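You operate a simulated robot arm through the tools that you are given. There is no shell and no other tool. Be economical: measure what you need, move in short steps, check, and stop when the job is done.

The job below is to be done with a simulated robot arm. You get a single attempt, and the scene is never put back.

TASK
Give the carton in the hatch 9 seconds of air, then set it on the counter.
Fine: both hatch doors end shut.

Only the result counts: the job must be done as asked and must still hold three seconds after the hand-in. Knocking over, shifting, dropping, spilling or breaking anything else fails it.

THE ROBOT
A 7-joint arm with a two-finger parallel gripper on a trunk, on a base that drives. Base frame: it is fixed to the floor where the robot stands at the start and does not move with it; the origin is under the middle of the robot, x ahead of it, y to its left, z up. Units: mm, degrees, N and s.
With the tool pointing down near the work surface it reaches from about 300 to 720 mm from the robot's upright axis, wherever it stands. Its first joint turns from -166.0 to 166.0 degrees. Places, roughly: air key [700, 400, 800]; air slider [800, 500, 800]; front door key [900, 600, 800]; front hatch door [800, 500, 1100]; side door key [700, 300, 800]; side hatch door [600, 0, 1100]; small white carton [2000, 1250, 1750]; store counter top [1700, 900, 800]. Payload 1.57 kg.
Tool frame: the origin (TCP) lies between the finger pads and is the grasp point; the fingertips stand 30 mm ahead of it; z points along the fingers, y is the line along which they close. The gripper opens to 80 mm. The fingers are 17 mm wide and 12 mm thick; the gripper's body (40 by 82 mm) begins 80 mm behind the TCP.
Orientation is that of the tool frame in the base frame, as a unit quaternion [x, y, z, w]. With the fingers straight down and closing along the base's y, the tool's x points along the base's -x, its y along +y and its z along -z.

THE INTERFACE
- The arm moves only by the tool move_arm. Its argument "motion" is one flat list of numbers, 7 for each row, row after row: the shift along the base's x, y, z in mm, then the turn, a rotation vector about the base's x, y, z in degrees, then the closure in counts, from 0 (fully open) to 255 (shut). In form: [tx, ty, tz, ax, ay, az, hand, tx, ty, tz, ax, ay, az, hand, ...]. A call has 1 to 8 rows; each row shifts and turns the commanded pose from where the row before left it. Each row takes 0.2 s and may step no farther than 50 mm and 8.6 degrees from the row before; otherwise, or with a gripper value out of range, the whole call is refused. A pose out of reach is approached as far as the arm can. The call stops where the force on the tool passes 90 N (or 10 N more than at its start, if that is more) or the arm is blocked; 0.2 s more then pass. The fingers move at their own pace (about 72 mm/s each) and stop on an object; they squeeze with about 21 N. The grip force told is the motor's: it shows also when the fingers shut on nothing. Time passes only in rows, and 0.2 s behind the last, so rows that do not move let the fingers close. The reply holds the time, the measured pose of the TCP, the force on the tool along the base axes, the opening and the grip force, in the units named above and with some noise, with the torque about the TCP (base axes, N m) and any sound that the robot's microphone picked up.
- Cameras (640 x 400 px; columns grow to the right, rows downward): "scene" is now at [2.8, 139.1, 1591.5]; the picture's right is [-0.01, -1.00, 0.00], its down [-0.66, 0.01, -0.75] and it looks along [0.75, -0.01, -0.66] (base axes); focal length 258 px, centre (320, 200). "wrist" rides on the gripper at [72, -7, -122] in the tool frame; the picture's right is [0.09, 1.00, 0.00], its down [-0.84, 0.08, -0.54] and it looks along [-0.54, 0.05, 0.84] (tool axes); focal length 238 px, centre (320, 200). There is no depth. A picture from a camera that has moved, and an enlarged one, comes with that camera's place and axes in the base frame and with its lens.
- grab_frame(camera): a new picture of that camera. The clock stands still meanwhile.
- lift_body(by): slides the trunk up (or, below 0, down) by that many mm; the arm and the scene camera ride with it, the base frame stays. It gives what a move gives, with no picture.
- roll_base(legs): drives the robot by 1 to 6 legs, each [ahead, left, turn to the left] in mm, mm and degrees, along the robot's own axes; the way and the turn of a leg run together, so that a leg with both is an arc; at most 1500 mm and 180 degrees a leg. The arm and the cameras ride along, it lands a little off, and it stops where it bumps. It gives what a move gives.
- turn_head(pan, tilt): turns the head with the scene camera to pan (to the left, within 86 degrees either way) and tilt (down, from -29 to 69), counted from straight ahead of the robot. It gives what a move gives.
- enlarge(camera, box): a new picture of the part [left, top, right, bottom] of that camera's present view, enlarged. The clock stands still meanwhile.
- sign_off(): hands the job in; it is judged then, once.

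Work in short steps. Places have to be worked out from the pictures, the camera data and where the tool is seen: move nearer, look again, correct. Check each grasp and each placing, and mend what went wrong. You have 120 turns and 78 pictures in all, those below and enlarged ones among them. Open the gripper and draw the arm clear of the work before you hand the job in, unless the task says otherwise; then end with one line.

The tools are called after "Emit:" as a command line: name --argument value ..., lists and objects as JSON in quotes. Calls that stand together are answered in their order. move_arm: Moves the arm, as the interface text tells. Its arguments: {"type":"object","properties":{"motion":{"type":"array","items":{"type":"number"}}},"required":["motion"]} The other tools are called the same way: lift_body (by) slides the trunk up or down; roll_base (legs) drives the base; turn_head (pan, tilt) turns the head that bears the scene camera; grab_frame (camera) takes a picture; enlarge (camera, box) takes an enlarged picture of a part of a camera's view; sign_off () hands the job in.

At the start:

```text
time: 0.0
ee_pos: [290.4, 384.1, 1309.2]
orientation: [0.0, 1.0, 0.0, 0.0]
wrist_force: [-0.8, 0.0, 0.9]
wrist_torque: [-0.01, 0.02, -0.01]
width: 79.9
gripper_force: 0.0
trunk travel left (down, up): [-400.0, 80.0]
robot x, y, heading: [-1.5, -3.8, 0.2]
head pan, tilt: [-0.7, 41.2]
```

scene: 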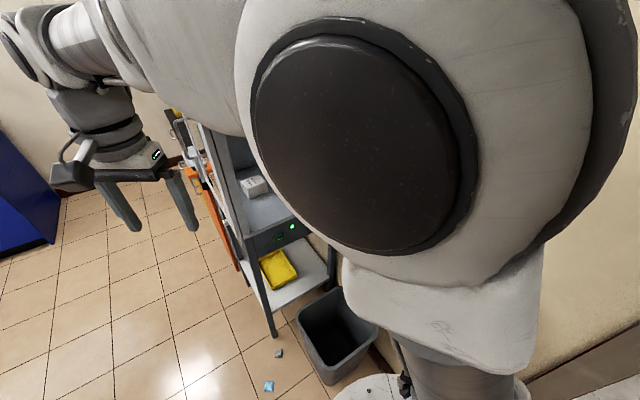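
wrist: 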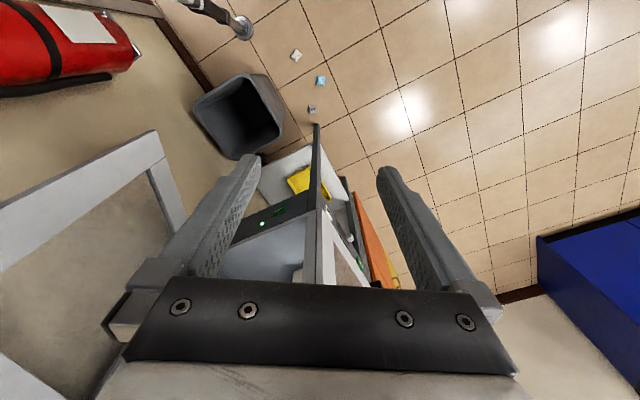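

The scene camera is mostly blocked by the arm; I turn the head left and less tilted to see the hatch.

Emit:
turn_head --pan 25 --tilt 25

Emit:
grab_frame --camera "scene"

```text
time: 0.9
ee_pos: [290.3, 383.0, 1307.7]
orientation: [0.0, 1.0, 0.0, 0.0]
wrist_force: [0.0, 0.3, -0.6]
wrist_torque: [-0.02, 0.01, -0.03]
width: 80.0
gripper_force: 0.0
trunk travel left (down, up): [-400.0, 80.0]
robot x, y, heading: [-2.1, -1.7, 0.1]
head pan, tilt: [25.0, 25.0]
```

```text
75 pictures are left
camera scene: at [2.1, 179.0, 1616.6], right [0.42, -0.91, 0.0], down [-0.38, -0.18, -0.91], along [0.82, 0.38, -0.42], focal length 258 px, centre (320, 200)
```

scene: 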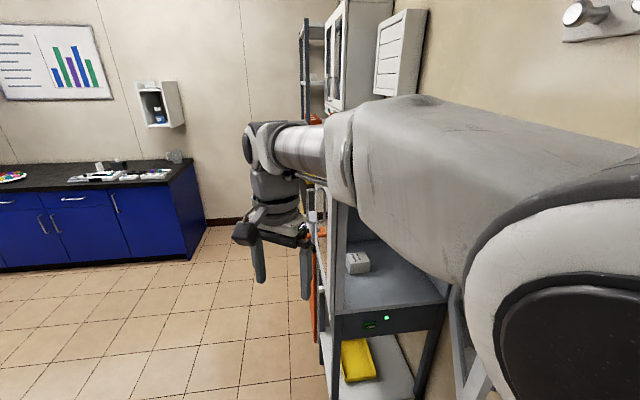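

The hatch stands ahead behind the arm. I zoom on it.

Emit:
enlarge --camera "scene" --box '[240, 160, 480, 400]'

Emit:
enlarge --camera "scene" --box '[240, 0, 480, 150]'

```text
1.67 times, centred on (360, 280) of scene
camera zoom: at [2.1, 179.0, 1616.6], right [0.42, -0.91, 0.0], down [-0.38, -0.18, -0.91], along [0.82, 0.38, -0.42], focal length 430 px, centre (253, 67)
```

zoom: 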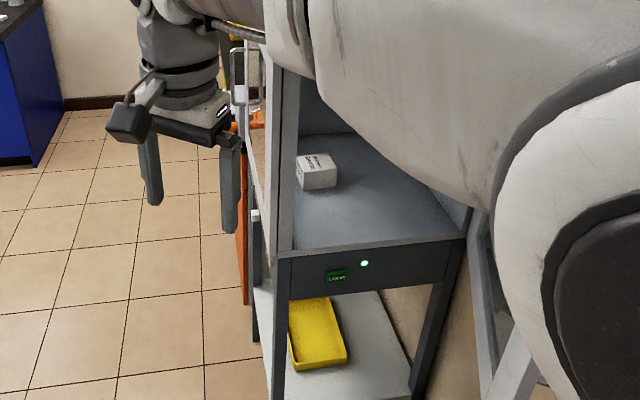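

```text
2.67 times, centred on (360, 75) of scene
camera zoom: at [2.1, 179.0, 1616.6], right [0.42, -0.91, 0.0], down [-0.38, -0.18, -0.91], along [0.82, 0.38, -0.42], focal length 689 px, centre (213, 533)
```

zoom: 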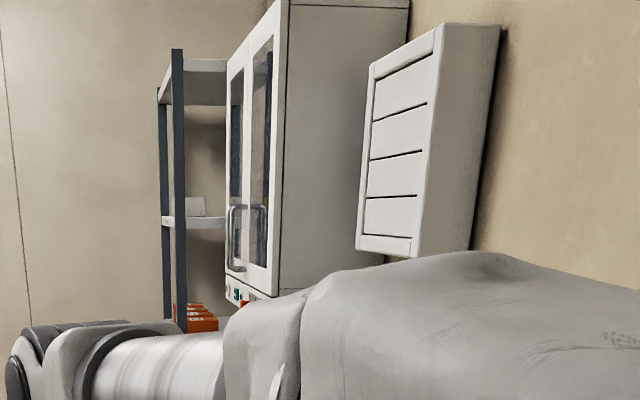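

I drive left to see the hatch front.

Emit:
roll_base --legs '[[-200, 0, 0], [0, 1200, 0]]'

Emit:
turn_head --pan -35 --tilt 25

Emit:
grab_frame --camera "scene"

```text
time: 10.7
ee_pos: [90.6, 1523.6, 1307.6]
orientation: [-0.003, 1.0, 0.001, 0.0]
wrist_force: [-0.1, 0.3, -0.3]
wrist_torque: [0.01, 0.01, -0.05]
width: 79.8
gripper_force: 0.0
trunk travel left (down, up): [-400.0, 80.0]
robot x, y, heading: [-195.6, 1138.5, 0.3]
head pan, tilt: [25.0, 25.0]
stopped in leg 2: the robot was blocked; the commanded pose is now the measured one
```

```text
time: 11.9
ee_pos: [89.7, 1523.0, 1308.2]
orientation: [-0.002, 1.0, 0.0, 0.0]
wrist_force: [-0.2, -0.7, 0.2]
wrist_torque: [-0.01, 0.02, -0.02]
width: 80.2
gripper_force: 0.1
trunk travel left (down, up): [-400.0, 80.0]
robot x, y, heading: [-198.0, 1139.7, 0.1]
head pan, tilt: [-35.0, 25.0]
```

```text
72 pictures are left
camera scene: at [-203.5, 1225.3, 1616.6], right [-0.57, -0.82, 0.0], down [-0.35, 0.24, -0.91], along [0.74, -0.52, -0.42], focal length 258 px, centre (320, 200)
```

scene: 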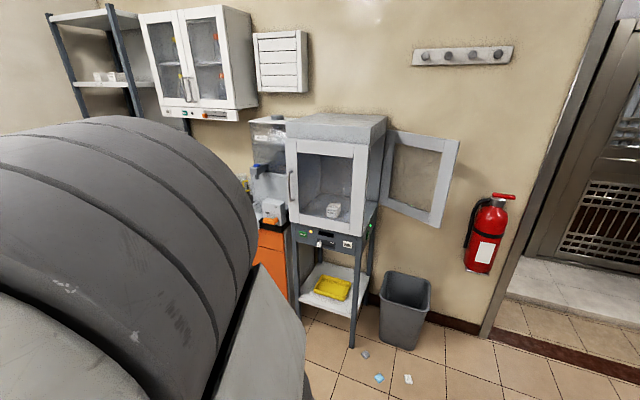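

Now the hatch is visible: side door stands open, front door shut. Zoom on its panel.

Emit:
enlarge --camera "scene" --box '[230, 90, 470, 350]'

Emit:
enlarge --camera "scene" --box '[280, 195, 390, 265]'

```text
1.54 times, centred on (350, 220) of scene
camera zoom: at [-203.5, 1225.3, 1616.6], right [-0.57, -0.82, 0.0], down [-0.35, 0.24, -0.91], along [0.74, -0.52, -0.42], focal length 397 px, centre (274, 169)
```

zoom: 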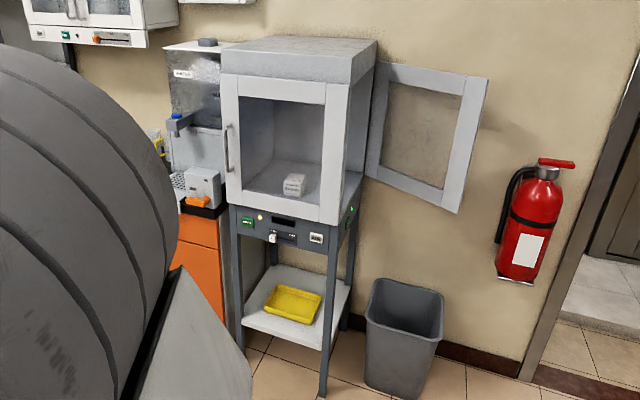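

```text
5.71 times, centred on (335, 230) of scene
camera zoom: at [-203.5, 1225.3, 1616.6], right [-0.57, -0.82, 0.0], down [-0.35, 0.24, -0.91], along [0.74, -0.52, -0.42], focal length 1476 px, centre (234, 29)
```

zoom: 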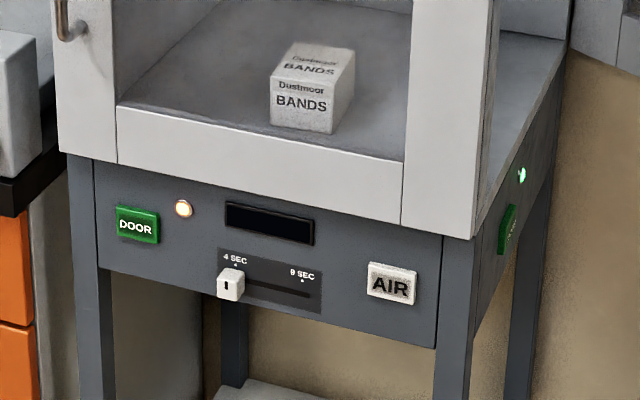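

I look the other way to find what blocked me and the counter.

Emit:
turn_head --pan 80 --tilt 35

Emit:
grab_frame --camera "scene"

Emit:
grab_frame --camera "wrist"

```text
time: 13.9
ee_pos: [90.7, 1523.2, 1307.8]
orientation: [-0.002, 1.0, 0.001, 0.0]
wrist_force: [-0.1, -0.3, -0.3]
wrist_torque: [0.01, 0.02, -0.01]
width: 80.0
gripper_force: 0.1
trunk travel left (down, up): [-400.0, 80.0]
robot x, y, heading: [-195.8, 1137.4, 0.2]
head pan, tilt: [80.0, 35.0]
```

```text
69 pictures are left
camera scene: at [-264.1, 1364.6, 1600.9], right [0.99, -0.17, 0.0], down [-0.1, -0.57, -0.82], along [0.14, 0.81, -0.57], focal length 258 px, centre (320, 200)
```

scene: 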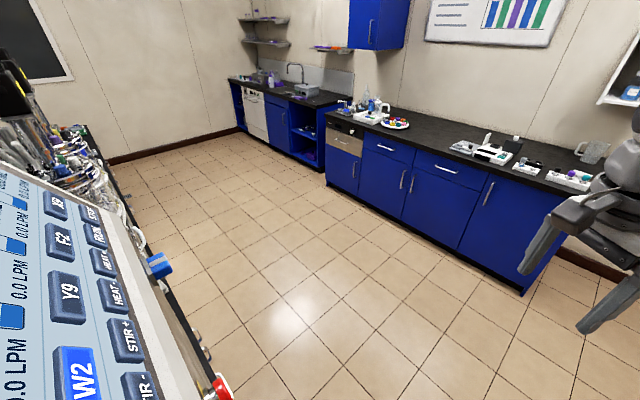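

```text
68 pictures are left
camera wrist: at [19.1, 1515.3, 1429.7], right [-0.1, 1.0, 0.0], down [0.84, 0.08, 0.54], along [0.54, 0.05, -0.84], focal length 238 px, centre (320, 200)
```

wrist: 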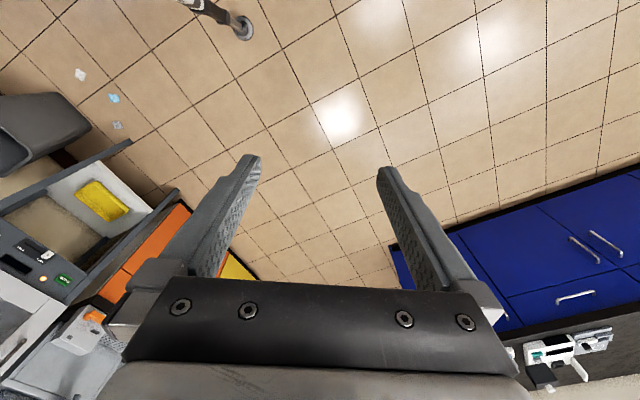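

A machine stands at my left-rear; free floor ahead. The hatch wall runs about 33° rotated, so I drive forward and turn right to face it.

Emit:
roll_base --legs '[[400, 0, 0], [0, 0, -57]]'

Emit:
turn_head --pan -20 --tilt 25

Emit:
grab_frame --camera "scene"

Emit:
grab_frame --camera "wrist"

```text
time: 20.4
ee_pos: [682.2, 1115.4, 1307.0]
orientation: [0.468, 0.884, 0.0, 0.0]
wrist_force: [0.6, -0.1, -0.8]
wrist_torque: [0.02, -0.01, 0.0]
width: 79.8
gripper_force: 0.0
trunk travel left (down, up): [-400.0, 80.0]
robot x, y, heading: [203.4, 1142.3, -55.8]
head pan, tilt: [80.0, 35.0]
```

```text
time: 22.1
ee_pos: [682.3, 1114.5, 1308.6]
orientation: [0.468, 0.884, 0.001, -0.001]
wrist_force: [0.3, 0.3, -0.7]
wrist_torque: [0.0, 0.0, 0.02]
width: 79.8
gripper_force: 0.1
trunk travel left (down, up): [-400.0, 80.0]
robot x, y, heading: [202.4, 1141.0, -56.1]
head pan, tilt: [-20.0, 25.0]
```

```text
67 pictures are left
camera scene: at [293.4, 1194.6, 1616.6], right [-0.97, -0.24, 0.0], down [-0.1, 0.41, -0.91], along [0.22, -0.88, -0.42], focal length 258 px, centre (320, 200)
```

scene: 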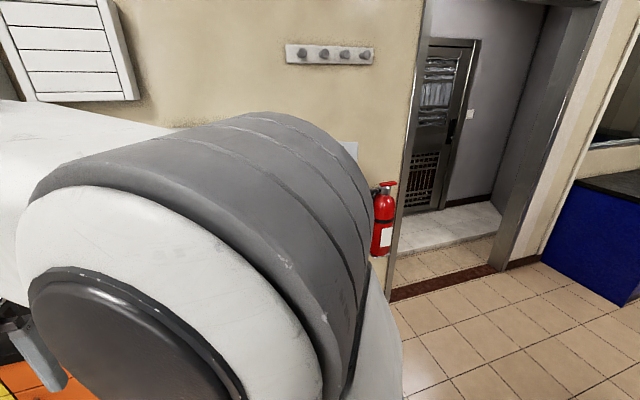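

```text
66 pictures are left
camera wrist: at [636.1, 1169.4, 1429.7], right [0.77, 0.64, 0.0], down [0.53, -0.65, 0.54], along [0.34, -0.42, -0.84], focal length 238 px, centre (320, 200)
```

wrist: 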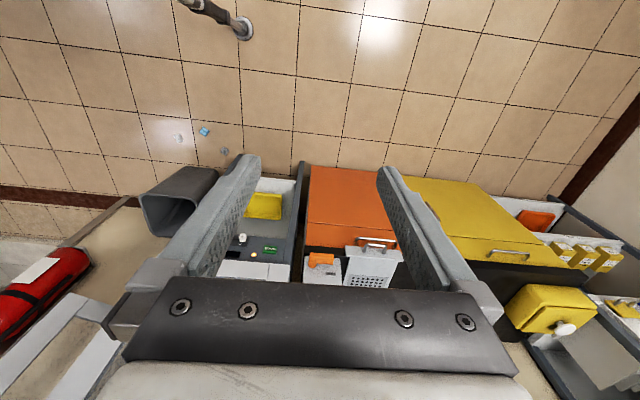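

The arm hides the head view, so I tilt the wrist up to use the wrist camera.

Emit:
move_arm --motion '[0, 0, 0, -7, -4.7, 0, 0, 0, 0, 0, -7, -4.7, 0, 0, 0, 0, 0, -7, -4.7, 0, 0, 0, 0, 0, -7, -4.7, 0, 0]'

Emit:
grab_frame --camera "wrist"

```text
time: 23.1
ee_pos: [681.6, 1115.3, 1307.3]
orientation: [0.448, 0.845, -0.138, 0.256]
wrist_force: [-0.2, -0.4, 0.4]
wrist_torque: [-0.02, -0.02, -0.03]
width: 80.0
gripper_force: 0.1
trunk travel left (down, up): [-400.0, 80.0]
robot x, y, heading: [199.5, 1142.5, -56.0]
head pan, tilt: [-20.0, 25.0]
```

```text
65 pictures are left
camera wrist: at [605.0, 1215.5, 1369.4], right [0.78, 0.62, -0.05], down [0.29, -0.28, 0.92], along [0.55, -0.73, -0.4], focal length 238 px, centre (320, 200)
```

wrist: 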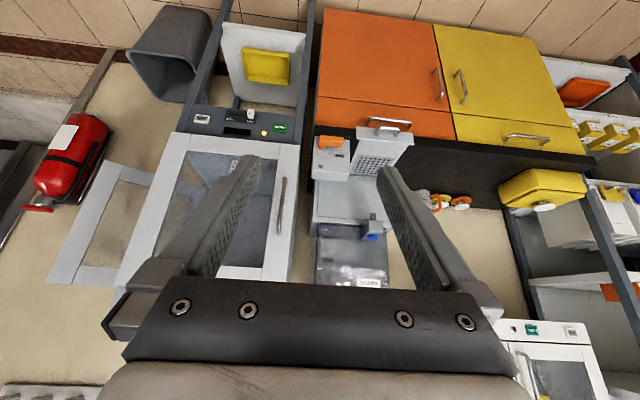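

The black top over orange/yellow cabinets is the store counter. Front panel: DOOR key ≈(886,578,800), AIR ≈(658,438,805), slider knob ≈(799,524,768), slot end mark ≈76 mm to its right. I drive up to face the panel and lower the trunk.

Emit:
roll_base --legs '[[110, 130, -2.5]]'

Emit:
lift_body --by -400

Emit:
move_arm --motion '[0, 0, 0, -7, -4.7, 0, 0, 0, 0, 0, -7, -4.7, 0, 0, 0, 0, 0, -7, -4.7, 0, 0, 0, 0, 0, -7, -4.7, 0, 0, 0, 0, 0, -7, -4.7, 0, 0, 0, 0, 0, -7, -4.7, 0, 0]'

Emit:
grab_frame --camera "wrist"

```text
time: 24.8
ee_pos: [851.0, 1072.7, 1307.6]
orientation: [0.467, 0.835, -0.143, 0.252]
wrist_force: [-0.4, -0.5, -0.5]
wrist_torque: [-0.01, 0.02, 0.0]
width: 80.4
gripper_force: 0.1
trunk travel left (down, up): [-400.0, 80.0]
robot x, y, heading: [370.8, 1120.1, -58.6]
head pan, tilt: [-20.0, 25.0]
```

```text
time: 28.6
ee_pos: [851.7, 1072.5, 908.6]
orientation: [0.467, 0.836, -0.143, 0.252]
wrist_force: [0.3, 1.0, -0.1]
wrist_torque: [-0.01, 0.0, 0.02]
width: 80.0
gripper_force: 0.0
trunk travel left (down, up): [0.0, 480.0]
robot x, y, heading: [371.0, 1115.4, -58.8]
head pan, tilt: [-20.0, 25.0]
```

```text
time: 30.0
ee_pos: [851.4, 1071.8, 908.6]
orientation: [0.367, 0.644, -0.314, 0.594]
wrist_force: [-0.6, 0.1, 1.0]
wrist_torque: [0.03, -0.01, 0.01]
width: 80.0
gripper_force: 0.2
trunk travel left (down, up): [0.0, 480.0]
robot x, y, heading: [371.9, 1115.2, -58.6]
head pan, tilt: [-20.0, 25.0]
```

```text
64 pictures are left
camera wrist: at [779.0, 1176.4, 848.7], right [0.84, 0.54, -0.06], down [-0.2, 0.41, 0.89], along [0.51, -0.73, 0.46], focal length 238 px, centre (320, 200)
```

wrist: 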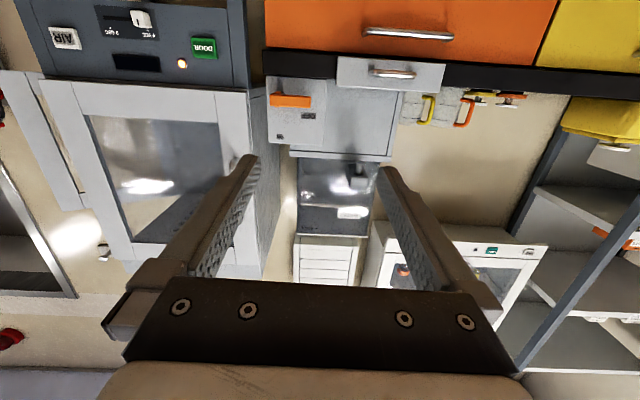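

Knob ≈(791,537,770). Approach towards a hover in front of it.

Emit:
move_arm --motion '[-12, -42, -15, 0, 0, 0, 0, -12, -42, -15, 0, 0, 0, 0, -12, -42, -15, 0, 0, 0, 0, -12, -42, -15, 0, 0, 0, 0, -12, -42, -15, 0, 0, 0, 0, -12, -42, -15, 0, 0, 0, 0, -12, -42, -15, 0, 0, 0, 0, -12, -42, -15, 0, 0, 0, 0]'

Emit:
grab_frame --camera "wrist"

Emit:
grab_frame --camera "scene"

```text
time: 31.8
ee_pos: [753.7, 733.6, 789.5]
orientation: [0.366, 0.645, -0.314, 0.593]
wrist_force: [0.5, 1.0, 0.2]
wrist_torque: [0.0, 0.01, 0.01]
width: 79.8
gripper_force: 0.1
trunk travel left (down, up): [0.0, 480.0]
robot x, y, heading: [371.6, 1116.9, -58.7]
head pan, tilt: [-20.0, 25.0]
```

```text
63 pictures are left
camera wrist: at [681.0, 838.3, 728.7], right [0.84, 0.54, -0.06], down [-0.2, 0.41, 0.89], along [0.51, -0.73, 0.45], focal length 238 px, centre (320, 200)
```

wrist: 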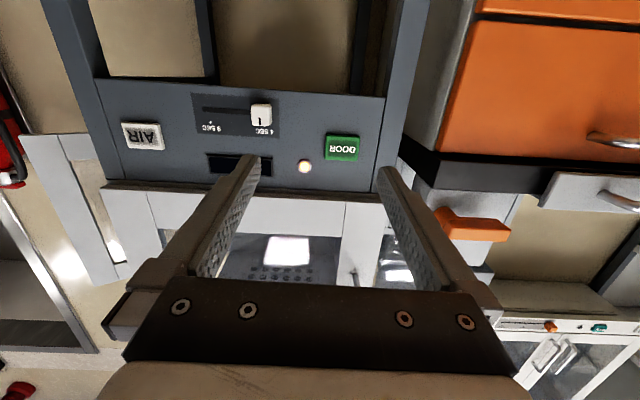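

```text
62 pictures are left
camera scene: at [467.4, 1168.8, 1216.6], right [-0.98, -0.2, 0.0], down [-0.08, 0.41, -0.91], along [0.18, -0.89, -0.42], focal length 258 px, centre (320, 200)
```

scene: 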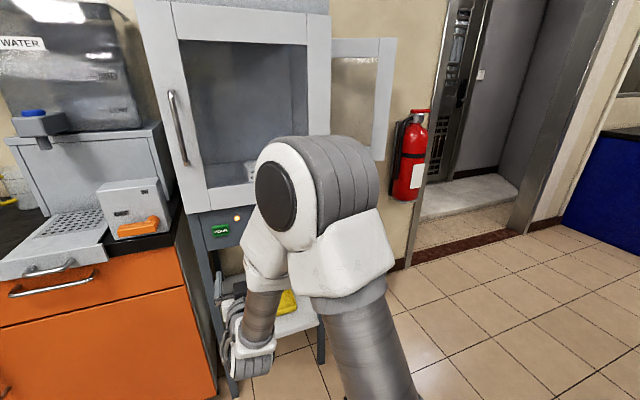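

Zoom on the slider to read the scale.

Emit:
enlarge --camera "wrist" --box '[110, 80, 370, 190]'

```text
2.46 times, centred on (240, 135) of wrist
camera zoom: at [681.0, 838.3, 728.7], right [0.84, 0.54, -0.06], down [-0.2, 0.41, 0.89], along [0.51, -0.73, 0.45], focal length 587 px, centre (517, 360)
```

zoom: 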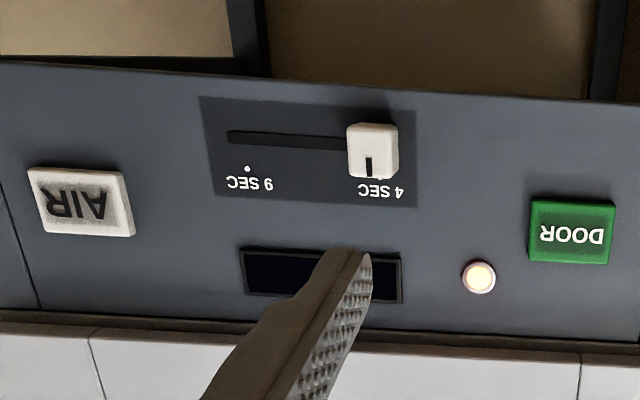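

Scale reads 4 SEC to 9 SEC, tick spacing ≈70 mm. I centre on the knob then approach part-way and check.

Emit:
move_arm --motion '[-30, -18, -8, 0, 0, 0, 0, -30, -18, -8, 0, 0, 0, 0, 25, -42, 0, 0, 0, 0, 0, 25, -42, 0, 0, 0, 0, 0]'

Emit:
enlarge --camera "wrist" --box '[160, 60, 480, 260]'

```text
time: 32.8
ee_pos: [779.3, 642.0, 786.3]
orientation: [0.369, 0.644, -0.316, 0.59]
wrist_force: [0.1, 1.2, 1.0]
wrist_torque: [0.05, 0.04, -0.08]
width: 80.0
gripper_force: 0.1
out of reach, approached as far as the arm can: row 2, 3, 4
trunk travel left (down, up): [0.0, 480.0]
robot x, y, heading: [374.1, 1118.3, -58.8]
head pan, tilt: [-20.0, 25.0]
```

```text
2.00 times, centred on (320, 160) of wrist
camera zoom: at [707.7, 746.8, 728.0], right [0.84, 0.53, -0.06], down [-0.2, 0.41, 0.89], along [0.5, -0.74, 0.45], focal length 477 px, centre (320, 280)
```

zoom: 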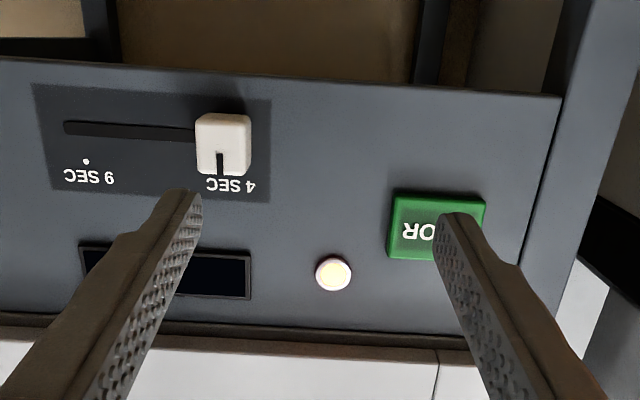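

Reach limit with the arm folded; I back the base 130 mm so the arm can stretch, then try again.

Emit:
roll_base --legs '[[-130, 0, 0]]'

Emit:
move_arm --motion '[0, 0, -15, 0, 0, 0, 0, 0, 0, 0, 0, 0, 0, 0]'

```text
time: 34.3
ee_pos: [712.4, 751.3, 787.1]
orientation: [0.369, 0.644, -0.316, 0.59]
wrist_force: [-0.2, 0.9, -0.3]
wrist_torque: [-0.01, -0.01, 0.02]
width: 80.1
gripper_force: 0.2
trunk travel left (down, up): [0.0, 480.0]
robot x, y, heading: [308.1, 1226.4, -58.3]
head pan, tilt: [-20.0, 25.0]
```

```text
time: 34.9
ee_pos: [713.6, 751.6, 771.6]
orientation: [0.371, 0.643, -0.319, 0.589]
wrist_force: [-0.3, -0.1, 0.1]
wrist_torque: [-0.02, 0.04, 0.0]
width: 79.9
gripper_force: 0.1
trunk travel left (down, up): [0.0, 480.0]
robot x, y, heading: [306.5, 1225.5, -58.6]
head pan, tilt: [-20.0, 25.0]
```

Works. Move in front of the knob.

Emit:
move_arm --motion '[7, -33, 0, 0, 0, 0, 0, 7, -33, 0, 0, 0, 0, 0, 7, -33, 0, 0, 0, 0, 0, 7, -33, 0, 0, 0, 0, 0]'

Emit:
enlarge --camera "wrist" --box '[160, 60, 480, 260]'

```text
time: 35.9
ee_pos: [781.3, 648.1, 780.3]
orientation: [0.373, 0.643, -0.32, 0.587]
wrist_force: [0.6, -0.4, 0.0]
wrist_torque: [-0.02, -0.01, -0.02]
width: 80.1
gripper_force: 0.0
out of reach, approached as far as the arm can: row 1, 2, 3, 4
trunk travel left (down, up): [0.0, 480.0]
robot x, y, heading: [305.7, 1229.3, -58.3]
head pan, tilt: [-20.0, 25.0]
```

```text
2.00 times, centred on (320, 160) of wrist
camera zoom: at [710.0, 753.6, 721.1], right [0.85, 0.52, -0.06], down [-0.19, 0.41, 0.89], along [0.49, -0.74, 0.45], focal length 477 px, centre (320, 280)
```

zoom: 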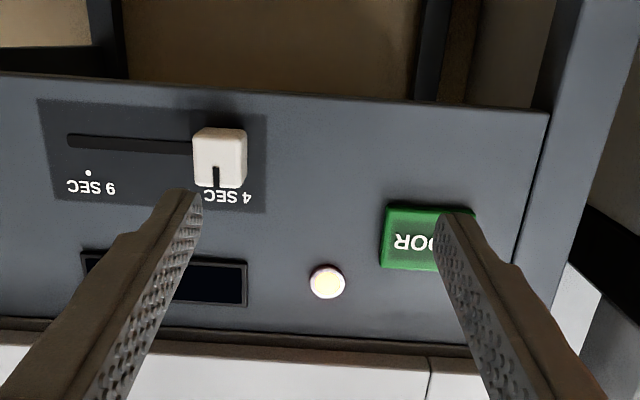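

The limit is lateral (tool ~100 mm left of the axis minimum). I shift the base right 240 mm.

Emit:
roll_base --legs '[[0, -240, 0]]'

Emit:
move_arm --motion '[42, 26, 0, 0, 0, 0, 0, 42, 26, 0, 0, 0, 0, 0, 42, 26, 0, 0, 0, 0, 0]'

```text
time: 38.3
ee_pos: [581.3, 525.9, 780.0]
orientation: [0.37, 0.644, -0.318, 0.589]
wrist_force: [-0.7, -0.4, 0.4]
wrist_torque: [0.0, 0.01, -0.03]
width: 80.1
gripper_force: 0.0
trunk travel left (down, up): [0.0, 480.0]
robot x, y, heading: [105.9, 1102.7, -58.1]
head pan, tilt: [-20.0, 25.0]
```

```text
time: 39.1
ee_pos: [707.6, 603.4, 779.9]
orientation: [0.371, 0.644, -0.318, 0.588]
wrist_force: [0.2, 0.4, -0.3]
wrist_torque: [0.0, -0.01, 0.01]
width: 80.0
gripper_force: 0.0
trunk travel left (down, up): [0.0, 480.0]
robot x, y, heading: [101.4, 1098.7, -58.0]
head pan, tilt: [-20.0, 25.0]
```

Continue to knob alignment.

Emit:
move_arm --motion '[32, 20, -8, 0, 0, 0, 0]'

Emit:
enlarge --camera "wrist" --box '[160, 60, 480, 260]'

```text
time: 39.5
ee_pos: [740.5, 623.2, 771.6]
orientation: [0.372, 0.644, -0.319, 0.588]
wrist_force: [-0.3, 0.3, 0.4]
wrist_torque: [0.03, 0.0, -0.01]
width: 79.9
gripper_force: 0.1
trunk travel left (down, up): [0.0, 480.0]
robot x, y, heading: [103.0, 1097.4, -57.9]
head pan, tilt: [-20.0, 25.0]
```

```text
2.00 times, centred on (320, 160) of wrist
camera zoom: at [668.1, 729.0, 713.3], right [0.85, 0.53, -0.06], down [-0.19, 0.41, 0.89], along [0.5, -0.74, 0.45], focal length 477 px, centre (320, 280)
```

zoom: 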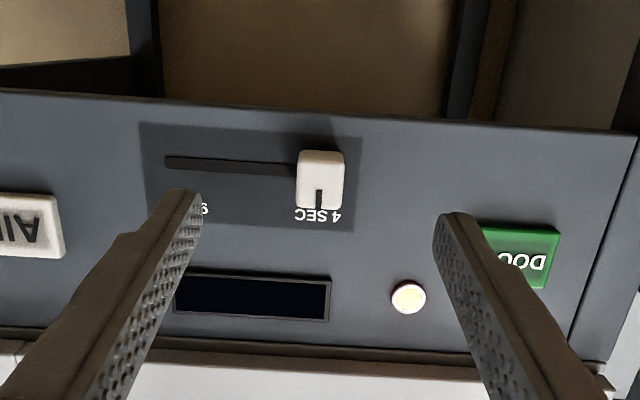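

Aligned laterally; raise 11 mm and advance 74 mm onto the knob.

Emit:
move_arm --motion '[10, -16, 11, 0, 0, 0, 0, 15, -25, 0, 0, 0, 0, 0, 13, -22, 0, 0, 0, 0, 0]'

Emit:
enlarge --camera "wrist" --box '[160, 60, 480, 260]'

```text
time: 40.3
ee_pos: [777.6, 561.0, 783.1]
orientation: [0.37, 0.644, -0.317, 0.589]
wrist_force: [0.3, -0.8, 0.7]
wrist_torque: [0.04, -0.01, 0.0]
width: 80.1
gripper_force: 0.0
trunk travel left (down, up): [0.0, 480.0]
robot x, y, heading: [107.0, 1100.6, -58.1]
head pan, tilt: [-20.0, 25.0]
```

```text
2.00 times, centred on (320, 160) of wrist
camera zoom: at [706.5, 666.6, 724.7], right [0.85, 0.53, -0.06], down [-0.19, 0.41, 0.89], along [0.5, -0.74, 0.45], focal length 477 px, centre (320, 280)
```

zoom: 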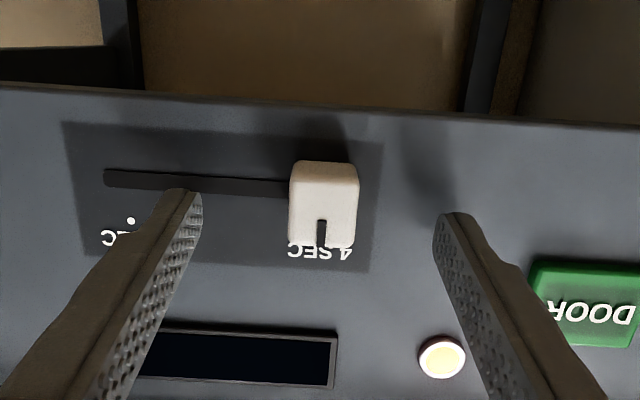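

Advance 16 mm more, watching the force.

Emit:
move_arm --motion '[4.2, -6.8, 0, 0, 0, 0, 0, 4.2, -6.8, 0, 0, 0, 0, 0]'

Emit:
enlarge --camera "wrist" --box '[160, 60, 480, 260]'

```text
time: 40.9
ee_pos: [787.6, 558.6, 783.3]
orientation: [0.368, 0.647, -0.314, 0.589]
wrist_force: [-40.0, 32.4, 8.9]
wrist_torque: [-0.38, -0.45, 1.24]
width: 65.0
gripper_force: 0.0
trunk travel left (down, up): [0.0, 480.0]
robot x, y, heading: [101.7, 1103.6, -57.8]
head pan, tilt: [-20.0, 25.0]
stopped in row 2: the force on the tool passed its limit at 101 N (the readings are from after the stop); the commanded pose is now the measured one
```

```text
2.00 times, centred on (320, 160) of wrist
camera zoom: at [715.1, 663.7, 724.6], right [0.84, 0.54, -0.06], down [-0.19, 0.41, 0.89], along [0.51, -0.74, 0.45], focal length 477 px, centre (320, 280)
```

zoom: 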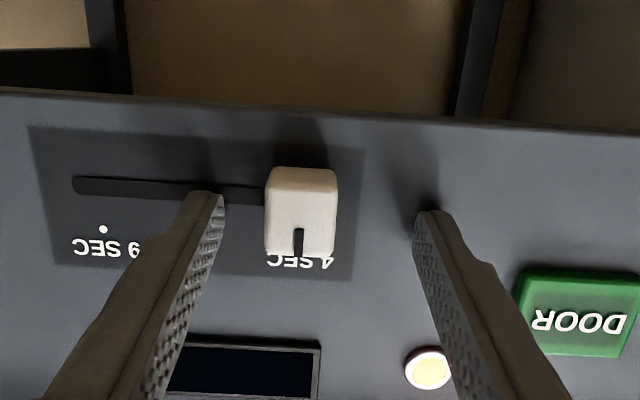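

Touched the panel; back off 4 mm, recentre and close on the knob.

Emit:
move_arm --motion '[-7, 1, 0, 0, 0, 0, 0, 0, 0, 0, 0, 0, 0, 200, 0, 0, 0, 0, 0, 0, 255, 0, 0, 0, 0, 0, 0, 255]'

Emit:
enlarge --camera "wrist" --box '[160, 60, 480, 260]'

```text
time: 41.9
ee_pos: [782.4, 556.4, 778.2]
orientation: [0.368, 0.649, -0.314, 0.587]
wrist_force: [-2.3, -5.7, -1.7]
wrist_torque: [-0.12, 0.39, 0.38]
width: 21.4
gripper_force: 31.5
trunk travel left (down, up): [0.0, 480.0]
robot x, y, heading: [100.7, 1100.7, -58.0]
head pan, tilt: [-20.0, 25.0]
```

```text
2.00 times, centred on (320, 160) of wrist
camera zoom: at [708.9, 661.8, 719.7], right [0.84, 0.54, -0.07], down [-0.19, 0.4, 0.9], along [0.51, -0.74, 0.44], focal length 477 px, centre (320, 280)
```

zoom: 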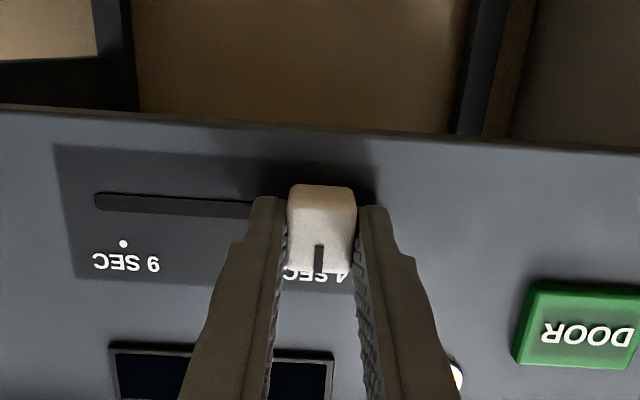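

Gripped. Drag 69 mm right along the panel.

Emit:
move_arm --motion '[-20, -12.2, 0, 0, 0, 0, 255, -20, -12.2, 0, 0, 0, 0, 255, -18.8, -11.6, 0, 0, 0, 0, 255, 0, 0, 0, 0, 0, 0, 255]'

Emit:
enlarge --camera "wrist" --box '[160, 60, 480, 260]'

```text
time: 42.9
ee_pos: [723.7, 519.2, 777.8]
orientation: [0.369, 0.648, -0.315, 0.587]
wrist_force: [10.7, -18.0, 2.8]
wrist_torque: [-0.35, 0.4, 0.46]
width: 21.1
gripper_force: 34.6
trunk travel left (down, up): [0.0, 480.0]
robot x, y, heading: [102.3, 1099.3, -57.8]
head pan, tilt: [-20.0, 25.0]
```

```text
2.00 times, centred on (320, 160) of wrist
camera zoom: at [650.8, 624.8, 719.3], right [0.84, 0.54, -0.07], down [-0.19, 0.41, 0.89], along [0.51, -0.74, 0.44], focal length 477 px, centre (320, 280)
```

zoom: 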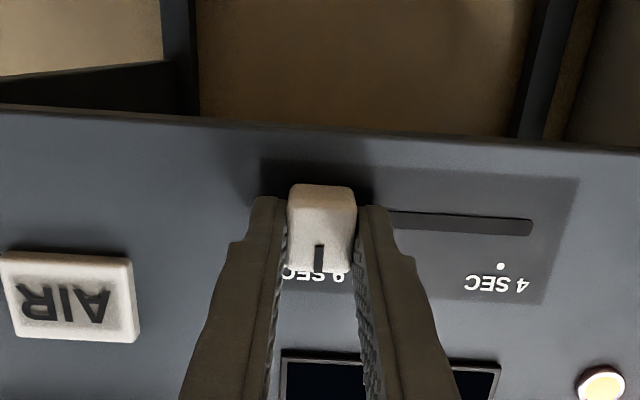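

Looks at 9. Release, back off and verify.

Emit:
move_arm --motion '[0, 0, 0, 0, 0, 0, 0, 0, 0, 0, 0, 0, 0, 0, -21, 34, 0, 0, 0, 0, 0, -21, 34, 0, 0, 0, 0, 0]'

Emit:
enlarge --camera "wrist" --box '[160, 60, 480, 260]'

```text
time: 43.9
ee_pos: [683.0, 587.5, 778.4]
orientation: [0.368, 0.649, -0.314, 0.588]
wrist_force: [0.3, -0.5, 0.2]
wrist_torque: [0.02, -0.01, 0.03]
width: 80.0
gripper_force: 0.1
trunk travel left (down, up): [0.0, 480.0]
robot x, y, heading: [100.5, 1100.1, -57.9]
head pan, tilt: [-20.0, 25.0]
```

```text
2.00 times, centred on (320, 160) of wrist
camera zoom: at [610.6, 693.7, 720.1], right [0.84, 0.54, -0.07], down [-0.19, 0.4, 0.9], along [0.51, -0.74, 0.44], focal length 477 px, centre (320, 280)
```

zoom: 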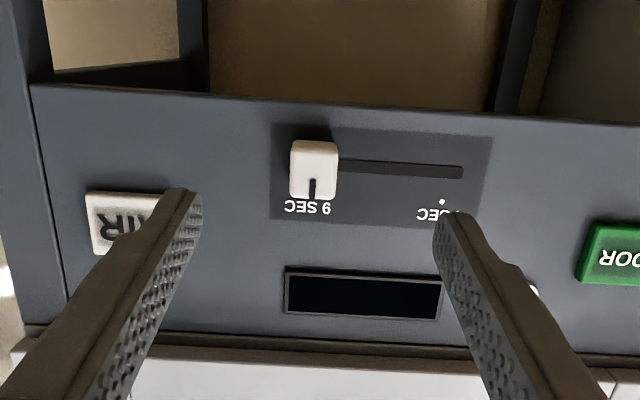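

Close-up to verify against the tick.

Emit:
enlarge --camera "wrist" --box '[280, 110, 400, 185]'

```text
5.33 times, centred on (340, 148) of wrist
camera zoom: at [610.6, 693.7, 720.1], right [0.84, 0.54, -0.07], down [-0.19, 0.4, 0.9], along [0.51, -0.74, 0.44], focal length 1271 px, centre (213, 480)
```

zoom: 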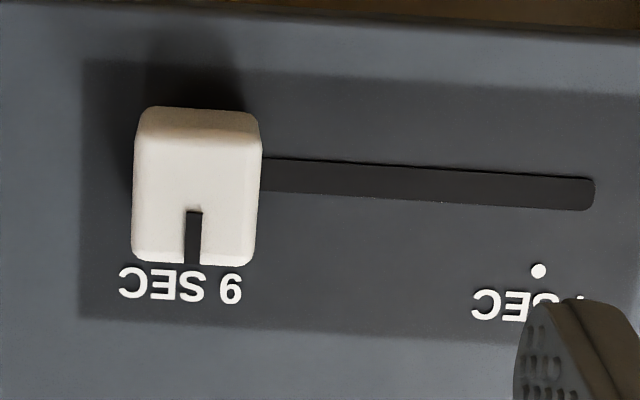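

About 2 mm short of the tick; nudge it: go back in, grip, shift 2 mm right, release and back off.

Emit:
move_arm --motion '[21, -34, 0, 0, 0, 0, 0, 21, -34, 0, 0, 0, 0, 0, 0, 0, 0, 0, 0, 0, 255, 0, 0, 0, 0, 0, 0, 255, -1.9, -1.2, 0, 0, 0, 0, 255, 0, 0, 0, 0, 0, 0, 255, 0, 0, 0, 0, 0, 0, 0, 0, 0, 0, 0, 0, 0, 0]'

Emit:
move_arm --motion '[-21, 34, 0, 0, 0, 0, 0, -21, 34, 0, 0, 0, 0, 0]'

Emit:
enlarge --camera "wrist" --box '[280, 110, 400, 185]'

```text
time: 45.7
ee_pos: [722.9, 519.4, 779.2]
orientation: [0.369, 0.649, -0.313, 0.587]
wrist_force: [-0.8, 0.3, -0.6]
wrist_torque: [0.0, -0.02, 0.0]
width: 80.1
gripper_force: 0.0
trunk travel left (down, up): [0.0, 480.0]
robot x, y, heading: [101.8, 1102.8, -58.0]
head pan, tilt: [-20.0, 25.0]
```

```text
time: 46.3
ee_pos: [680.4, 587.5, 778.9]
orientation: [0.369, 0.65, -0.312, 0.587]
wrist_force: [-0.5, 0.1, 0.8]
wrist_torque: [-0.02, -0.03, 0.0]
width: 79.8
gripper_force: 0.1
trunk travel left (down, up): [0.0, 480.0]
robot x, y, heading: [100.1, 1101.6, -57.7]
head pan, tilt: [-20.0, 25.0]
```

```text
5.33 times, centred on (340, 148) of wrist
camera zoom: at [607.0, 693.0, 721.2], right [0.84, 0.54, -0.06], down [-0.19, 0.4, 0.9], along [0.51, -0.74, 0.44], focal length 1271 px, centre (213, 480)
```

zoom: 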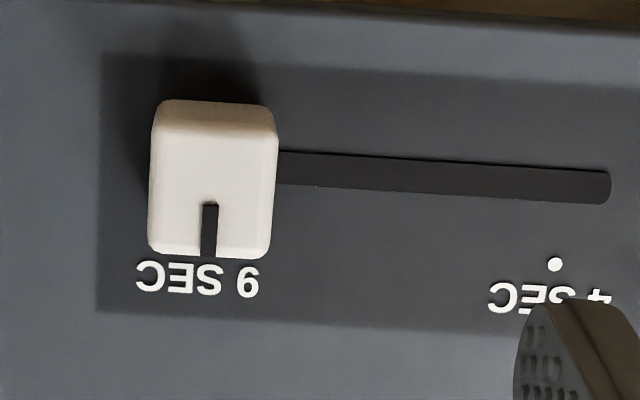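

The knob sits at the 9 SEC tick (detent). Now retract the arm and drive round to the side door, staying off the floor litter near (270-530, 250-390).

Emit:
move_arm --motion '[-24, 38, 20, 0, 0, 0, 0, -24, 38, 20, 0, 0, 0, 0, -24, 38, 20, 0, 0, 0, 0, -24, 38, 20, 0, 0, 0, 0, -24, 38, 20, 0, 0, 0, 0, -24, 38, 20, 0, 0, 0, 0]'

Emit:
roll_base --legs '[[0, 0, 58], [-300, 0, 0], [0, -1100, 0]]'

Emit:
turn_head --pan 0 --tilt 10

Emit:
grab_frame --camera "scene"

```text
time: 47.7
ee_pos: [537.1, 814.8, 899.1]
orientation: [0.37, 0.649, -0.314, 0.586]
wrist_force: [-0.1, 0.8, -0.2]
wrist_torque: [-0.04, -0.04, 0.02]
width: 80.2
gripper_force: 0.0
trunk travel left (down, up): [0.0, 480.0]
robot x, y, heading: [98.7, 1103.4, -58.0]
head pan, tilt: [-20.0, 25.0]
```

```text
time: 55.8
ee_pos: [291.6, 1177.8, 898.9]
orientation: [0.006, 0.748, 0.013, 0.664]
wrist_force: [-0.6, 0.0, 0.2]
wrist_torque: [0.01, -0.01, 0.01]
width: 80.2
gripper_force: 0.0
trunk travel left (down, up): [0.0, 480.0]
robot x, y, heading: [-180.7, 958.2, 0.6]
head pan, tilt: [-20.0, 25.0]
stopped in leg 3: the robot was blocked; the commanded pose is now the measured one
```

```text
time: 56.6
ee_pos: [290.8, 1178.6, 898.5]
orientation: [0.005, 0.746, 0.013, 0.666]
wrist_force: [0.4, 0.1, -0.6]
wrist_torque: [-0.01, 0.02, 0.0]
width: 80.1
gripper_force: 0.0
trunk travel left (down, up): [0.0, 480.0]
robot x, y, heading: [-185.7, 958.0, 0.2]
head pan, tilt: [0.0, 10.0]
```

```text
50 pictures are left
camera scene: at [-171.1, 1097.5, 1240.9], right [0.01, -1.0, 0.0], down [-0.17, 0.0, -0.98], along [0.98, 0.01, -0.17], focal length 258 px, centre (320, 200)
```

scene: 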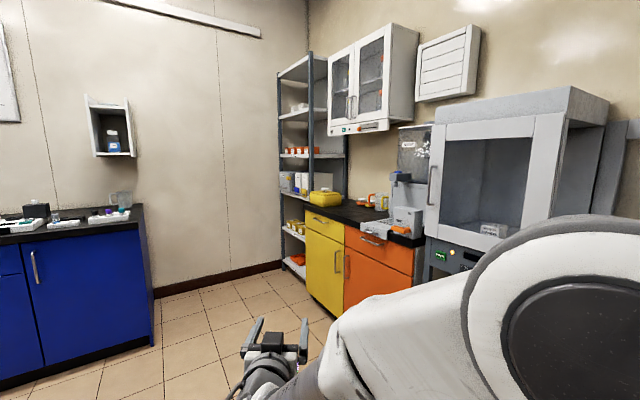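

Blocked moving right; look that way.

Emit:
turn_head --pan -80 --tilt 40

Emit:
grab_frame --camera "scene"

```text
time: 58.2
ee_pos: [291.3, 1178.2, 899.2]
orientation: [0.005, 0.746, 0.013, 0.666]
wrist_force: [0.0, -0.6, 0.4]
wrist_torque: [0.02, 0.03, 0.01]
width: 79.7
gripper_force: 0.0
trunk travel left (down, up): [0.0, 480.0]
robot x, y, heading: [-181.2, 959.0, 0.6]
head pan, tilt: [-80.0, 40.0]
```

```text
49 pictures are left
camera scene: at [-248.5, 1013.2, 1193.3], right [-0.98, -0.18, 0.0], down [-0.12, 0.63, -0.77], along [0.14, -0.75, -0.64], focal length 258 px, centre (320, 200)
```

scene: 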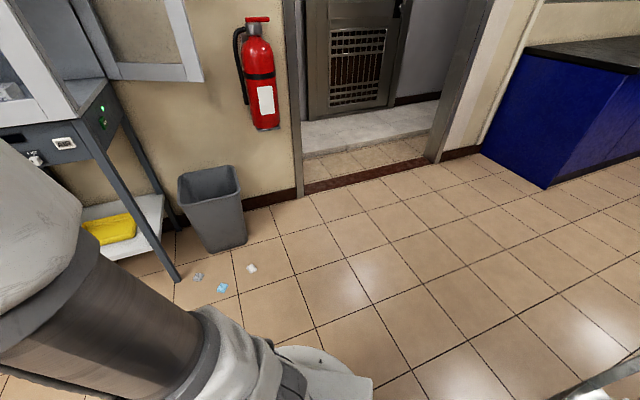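

Nothing on that side at base level except furniture behind me (x<-500). I nudge ahead 70 and retry.

Emit:
roll_base --legs '[[70, 0, 0], [0, -500, 0]]'

```text
time: 63.1
ee_pos: [366.1, 675.8, 898.8]
orientation: [0.007, 0.746, 0.012, 0.665]
wrist_force: [0.1, 0.2, -0.4]
wrist_torque: [0.0, 0.04, -0.02]
width: 80.0
gripper_force: 0.1
trunk travel left (down, up): [0.0, 480.0]
robot x, y, heading: [-105.7, 456.1, 0.2]
head pan, tilt: [-80.0, 40.0]
```

Emit:
roll_base --legs '[[0, -400, 0]]'

Emit:
turn_head --pan -5 --tilt 20

Emit:
grab_frame --camera "scene"

Emit:
grab_frame --camera "wrist"

```text
time: 66.7
ee_pos: [367.9, 277.7, 898.8]
orientation: [0.005, 0.746, 0.013, 0.666]
wrist_force: [0.2, -0.2, -0.4]
wrist_torque: [-0.01, 0.02, -0.01]
width: 80.0
gripper_force: 0.1
trunk travel left (down, up): [0.0, 480.0]
robot x, y, heading: [-106.4, 55.1, 0.6]
head pan, tilt: [-80.0, 40.0]
```

```text
time: 68.2
ee_pos: [367.5, 277.0, 899.5]
orientation: [0.006, 0.746, 0.012, 0.665]
wrist_force: [-0.7, -0.4, 0.3]
wrist_torque: [0.02, 0.03, -0.01]
width: 80.1
gripper_force: 0.1
trunk travel left (down, up): [0.0, 480.0]
robot x, y, heading: [-100.7, 56.1, 0.2]
head pan, tilt: [-5.0, 20.0]
```

```text
48 pictures are left
camera scene: at [-95.1, 189.0, 1224.7], right [-0.08, -1.0, 0.0], down [-0.34, 0.03, -0.94], along [0.94, -0.08, -0.34], focal length 258 px, centre (320, 200)
```

scene: 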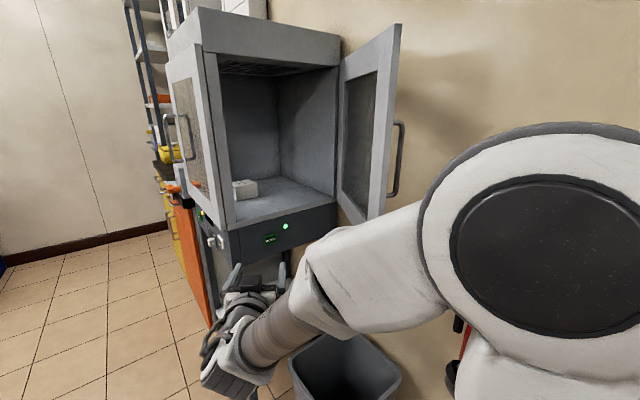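

```text
47 pictures are left
camera wrist: at [238.3, 269.5, 840.9], right [-0.02, 1.0, -0.07], down [-0.44, 0.05, 0.9], along [0.9, 0.05, 0.44], focal length 238 px, centre (320, 200)
```

wrist: 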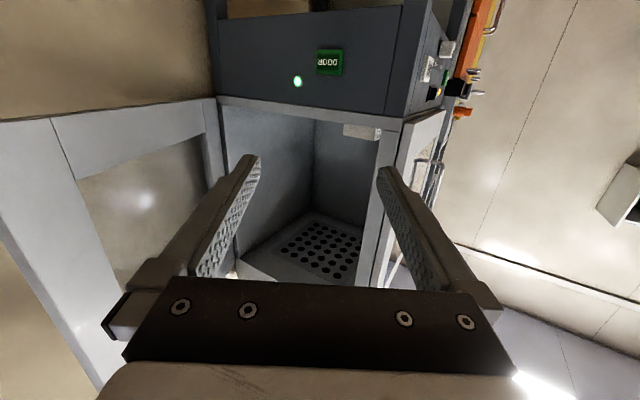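

Now I see the side door clearly: hinge ≈(803,55), free edge ≈(407,12), z≈895–1355, handle on its outer face z≈1030–1190; 65° open. I'll get closed fingers behind it at z≈955 and sweep it shut. Reposition first, clear of the door.

Emit:
roll_base --legs '[[-60, 0, 0], [0, -250, 0]]'

Emit:
lift_body --by 55

Emit:
move_arm --motion '[0, -30, 0, 0, 0, 0, 255, 0, -30, 0, 0, 0, 0, 255, 0, -25, 0, 0, 0, 0, 255]'

Emit:
grab_frame --camera "scene"

```text
time: 71.3
ee_pos: [309.7, 27.0, 899.2]
orientation: [0.007, 0.746, 0.011, 0.666]
wrist_force: [0.3, -0.9, 0.4]
wrist_torque: [0.03, 0.01, 0.02]
width: 79.9
gripper_force: 0.0
trunk travel left (down, up): [0.0, 480.0]
robot x, y, heading: [-167.1, -191.1, 0.1]
head pan, tilt: [-5.0, 20.0]
```

```text
time: 72.3
ee_pos: [309.7, 26.8, 953.1]
orientation: [0.008, 0.746, 0.011, 0.666]
wrist_force: [0.6, 0.6, 0.4]
wrist_torque: [0.0, -0.01, 0.03]
width: 79.9
gripper_force: 0.1
trunk travel left (down, up): [-55.0, 425.0]
robot x, y, heading: [-168.8, -188.3, 0.3]
head pan, tilt: [-5.0, 20.0]
```

```text
time: 73.1
ee_pos: [308.7, -57.9, 953.2]
orientation: [0.007, 0.747, 0.012, 0.665]
wrist_force: [-0.2, 0.0, -0.1]
wrist_torque: [-0.01, 0.02, 0.0]
width: 0.0
gripper_force: 18.8
trunk travel left (down, up): [-55.0, 425.0]
robot x, y, heading: [-162.5, -192.1, -0.0]
head pan, tilt: [-5.0, 20.0]
```

```text
46 pictures are left
camera scene: at [-153.5, -58.3, 1279.7], right [-0.09, -1.0, 0.0], down [-0.34, 0.03, -0.94], along [0.94, -0.08, -0.34], focal length 258 px, centre (320, 200)
```

scene: 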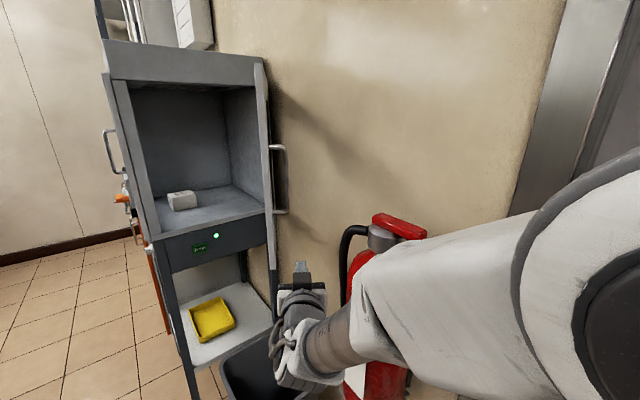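

The fingers are right of the door's edge and below the handle. Drive ahead 125 mm to get behind the door.

Emit:
roll_base --legs '[[130, 0, 0]]'

Emit:
grab_frame --camera "scene"

```text
time: 74.1
ee_pos: [350.6, -57.8, 953.0]
orientation: [0.011, 0.746, 0.008, 0.665]
wrist_force: [0.5, 0.3, 0.1]
wrist_torque: [-0.02, 0.01, 0.01]
width: 0.0
gripper_force: 21.2
trunk travel left (down, up): [-55.0, 425.0]
robot x, y, heading: [-123.7, -185.6, -0.3]
head pan, tilt: [-5.0, 20.0]
stopped in leg 1: the robot was blocked; the commanded pose is now the measured one
```

```text
45 pictures are left
camera scene: at [-112.2, -55.1, 1279.7], right [-0.09, -1.0, 0.0], down [-0.34, 0.03, -0.94], along [0.94, -0.09, -0.34], focal length 258 px, centre (320, 200)
```

scene: 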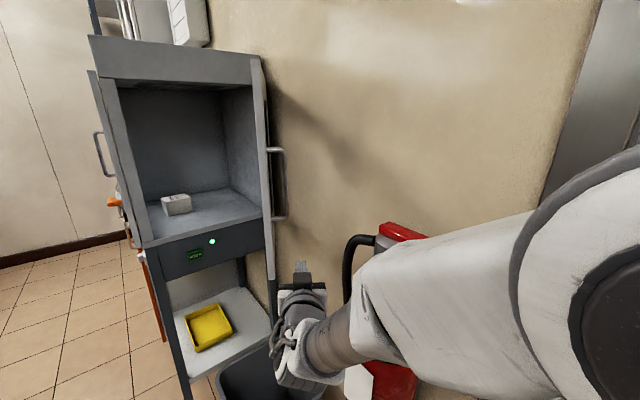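

The base hit the wall side (wall runs diagonally on my right). Instead I'll straddle the door's free edge with open fingers: back off, shift left so TCP is at the edge line y≈20.

Emit:
roll_base --legs '[[-50, 0, 0], [0, 78, 0]]'

Emit:
move_arm --motion '[0, 0, 0, 0, 0, 0, 0, 0, 0, 0, 0, 0, 0, 0, 0, 0, 0, 0, 0, 0, 0]'

Emit:
grab_frame --camera "wrist"

Emit:
grab_frame --camera "scene"

```text
time: 76.0
ee_pos: [300.5, 20.6, 953.6]
orientation: [0.01, 0.747, 0.009, 0.665]
wrist_force: [0.0, -0.4, 0.2]
wrist_torque: [-0.02, -0.02, 0.01]
width: 0.0
gripper_force: 21.1
trunk travel left (down, up): [-55.0, 425.0]
robot x, y, heading: [-175.0, -105.7, -0.1]
head pan, tilt: [-5.0, 20.0]
```

```text
time: 76.8
ee_pos: [300.3, 20.1, 953.0]
orientation: [0.011, 0.747, 0.008, 0.665]
wrist_force: [0.2, -0.4, -0.9]
wrist_torque: [0.01, -0.03, 0.01]
width: 79.9
gripper_force: 0.1
trunk travel left (down, up): [-55.0, 425.0]
robot x, y, heading: [-173.0, -107.4, -0.2]
head pan, tilt: [-5.0, 20.0]
```

```text
44 pictures are left
camera wrist: at [171.4, 14.5, 895.4], right [-0.01, 1.0, -0.06], down [-0.44, 0.06, 0.9], along [0.9, 0.03, 0.44], focal length 238 px, centre (320, 200)
```

wrist: 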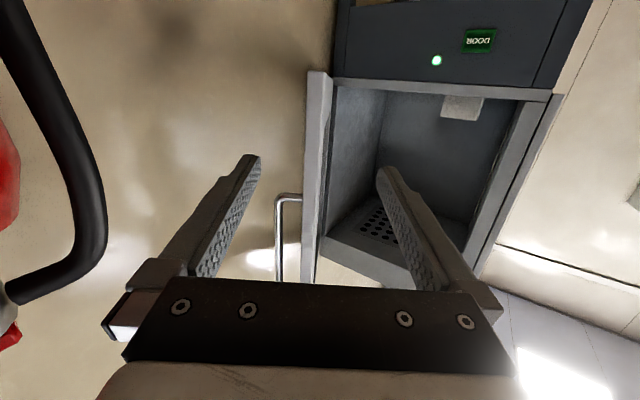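

```text
43 pictures are left
camera scene: at [-162.1, 23.1, 1279.7], right [-0.09, -1.0, 0.0], down [-0.34, 0.03, -0.94], along [0.94, -0.09, -0.34], focal length 258 px, centre (320, 200)
```

scene: 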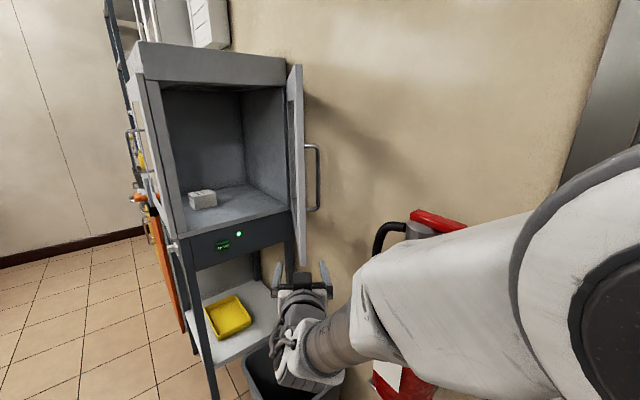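

Edge at y≈11; straddle centre y≈15. Extend the arm 115 mm ahead instead of driving.

Emit:
move_arm --motion '[29, -1, 0, 0, 0, 0, 0, 29, -1, 0, 0, 0, 0, 0, 29, -1, 0, 0, 0, 0, 0, 28, -1, 0, 0, 0, 0, 0]'

Emit:
grab_frame --camera "wrist"

```text
time: 77.8
ee_pos: [417.2, 16.6, 950.8]
orientation: [0.01, 0.747, 0.009, 0.665]
wrist_force: [-0.2, -1.0, 1.0]
wrist_torque: [0.01, 0.02, -0.02]
width: 80.0
gripper_force: 0.0
trunk travel left (down, up): [-55.0, 425.0]
robot x, y, heading: [-173.7, -109.5, -0.3]
head pan, tilt: [-5.0, 20.0]
```

```text
42 pictures are left
camera wrist: at [286.3, 10.9, 893.3], right [-0.01, 1.0, -0.07], down [-0.44, 0.06, 0.9], along [0.9, 0.03, 0.44], focal length 238 px, centre (320, 200)
```

wrist: 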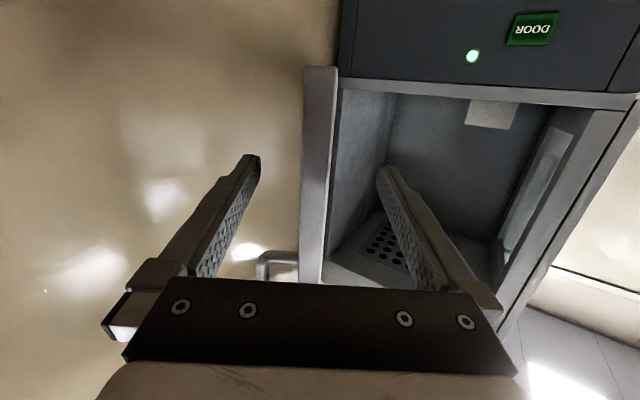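

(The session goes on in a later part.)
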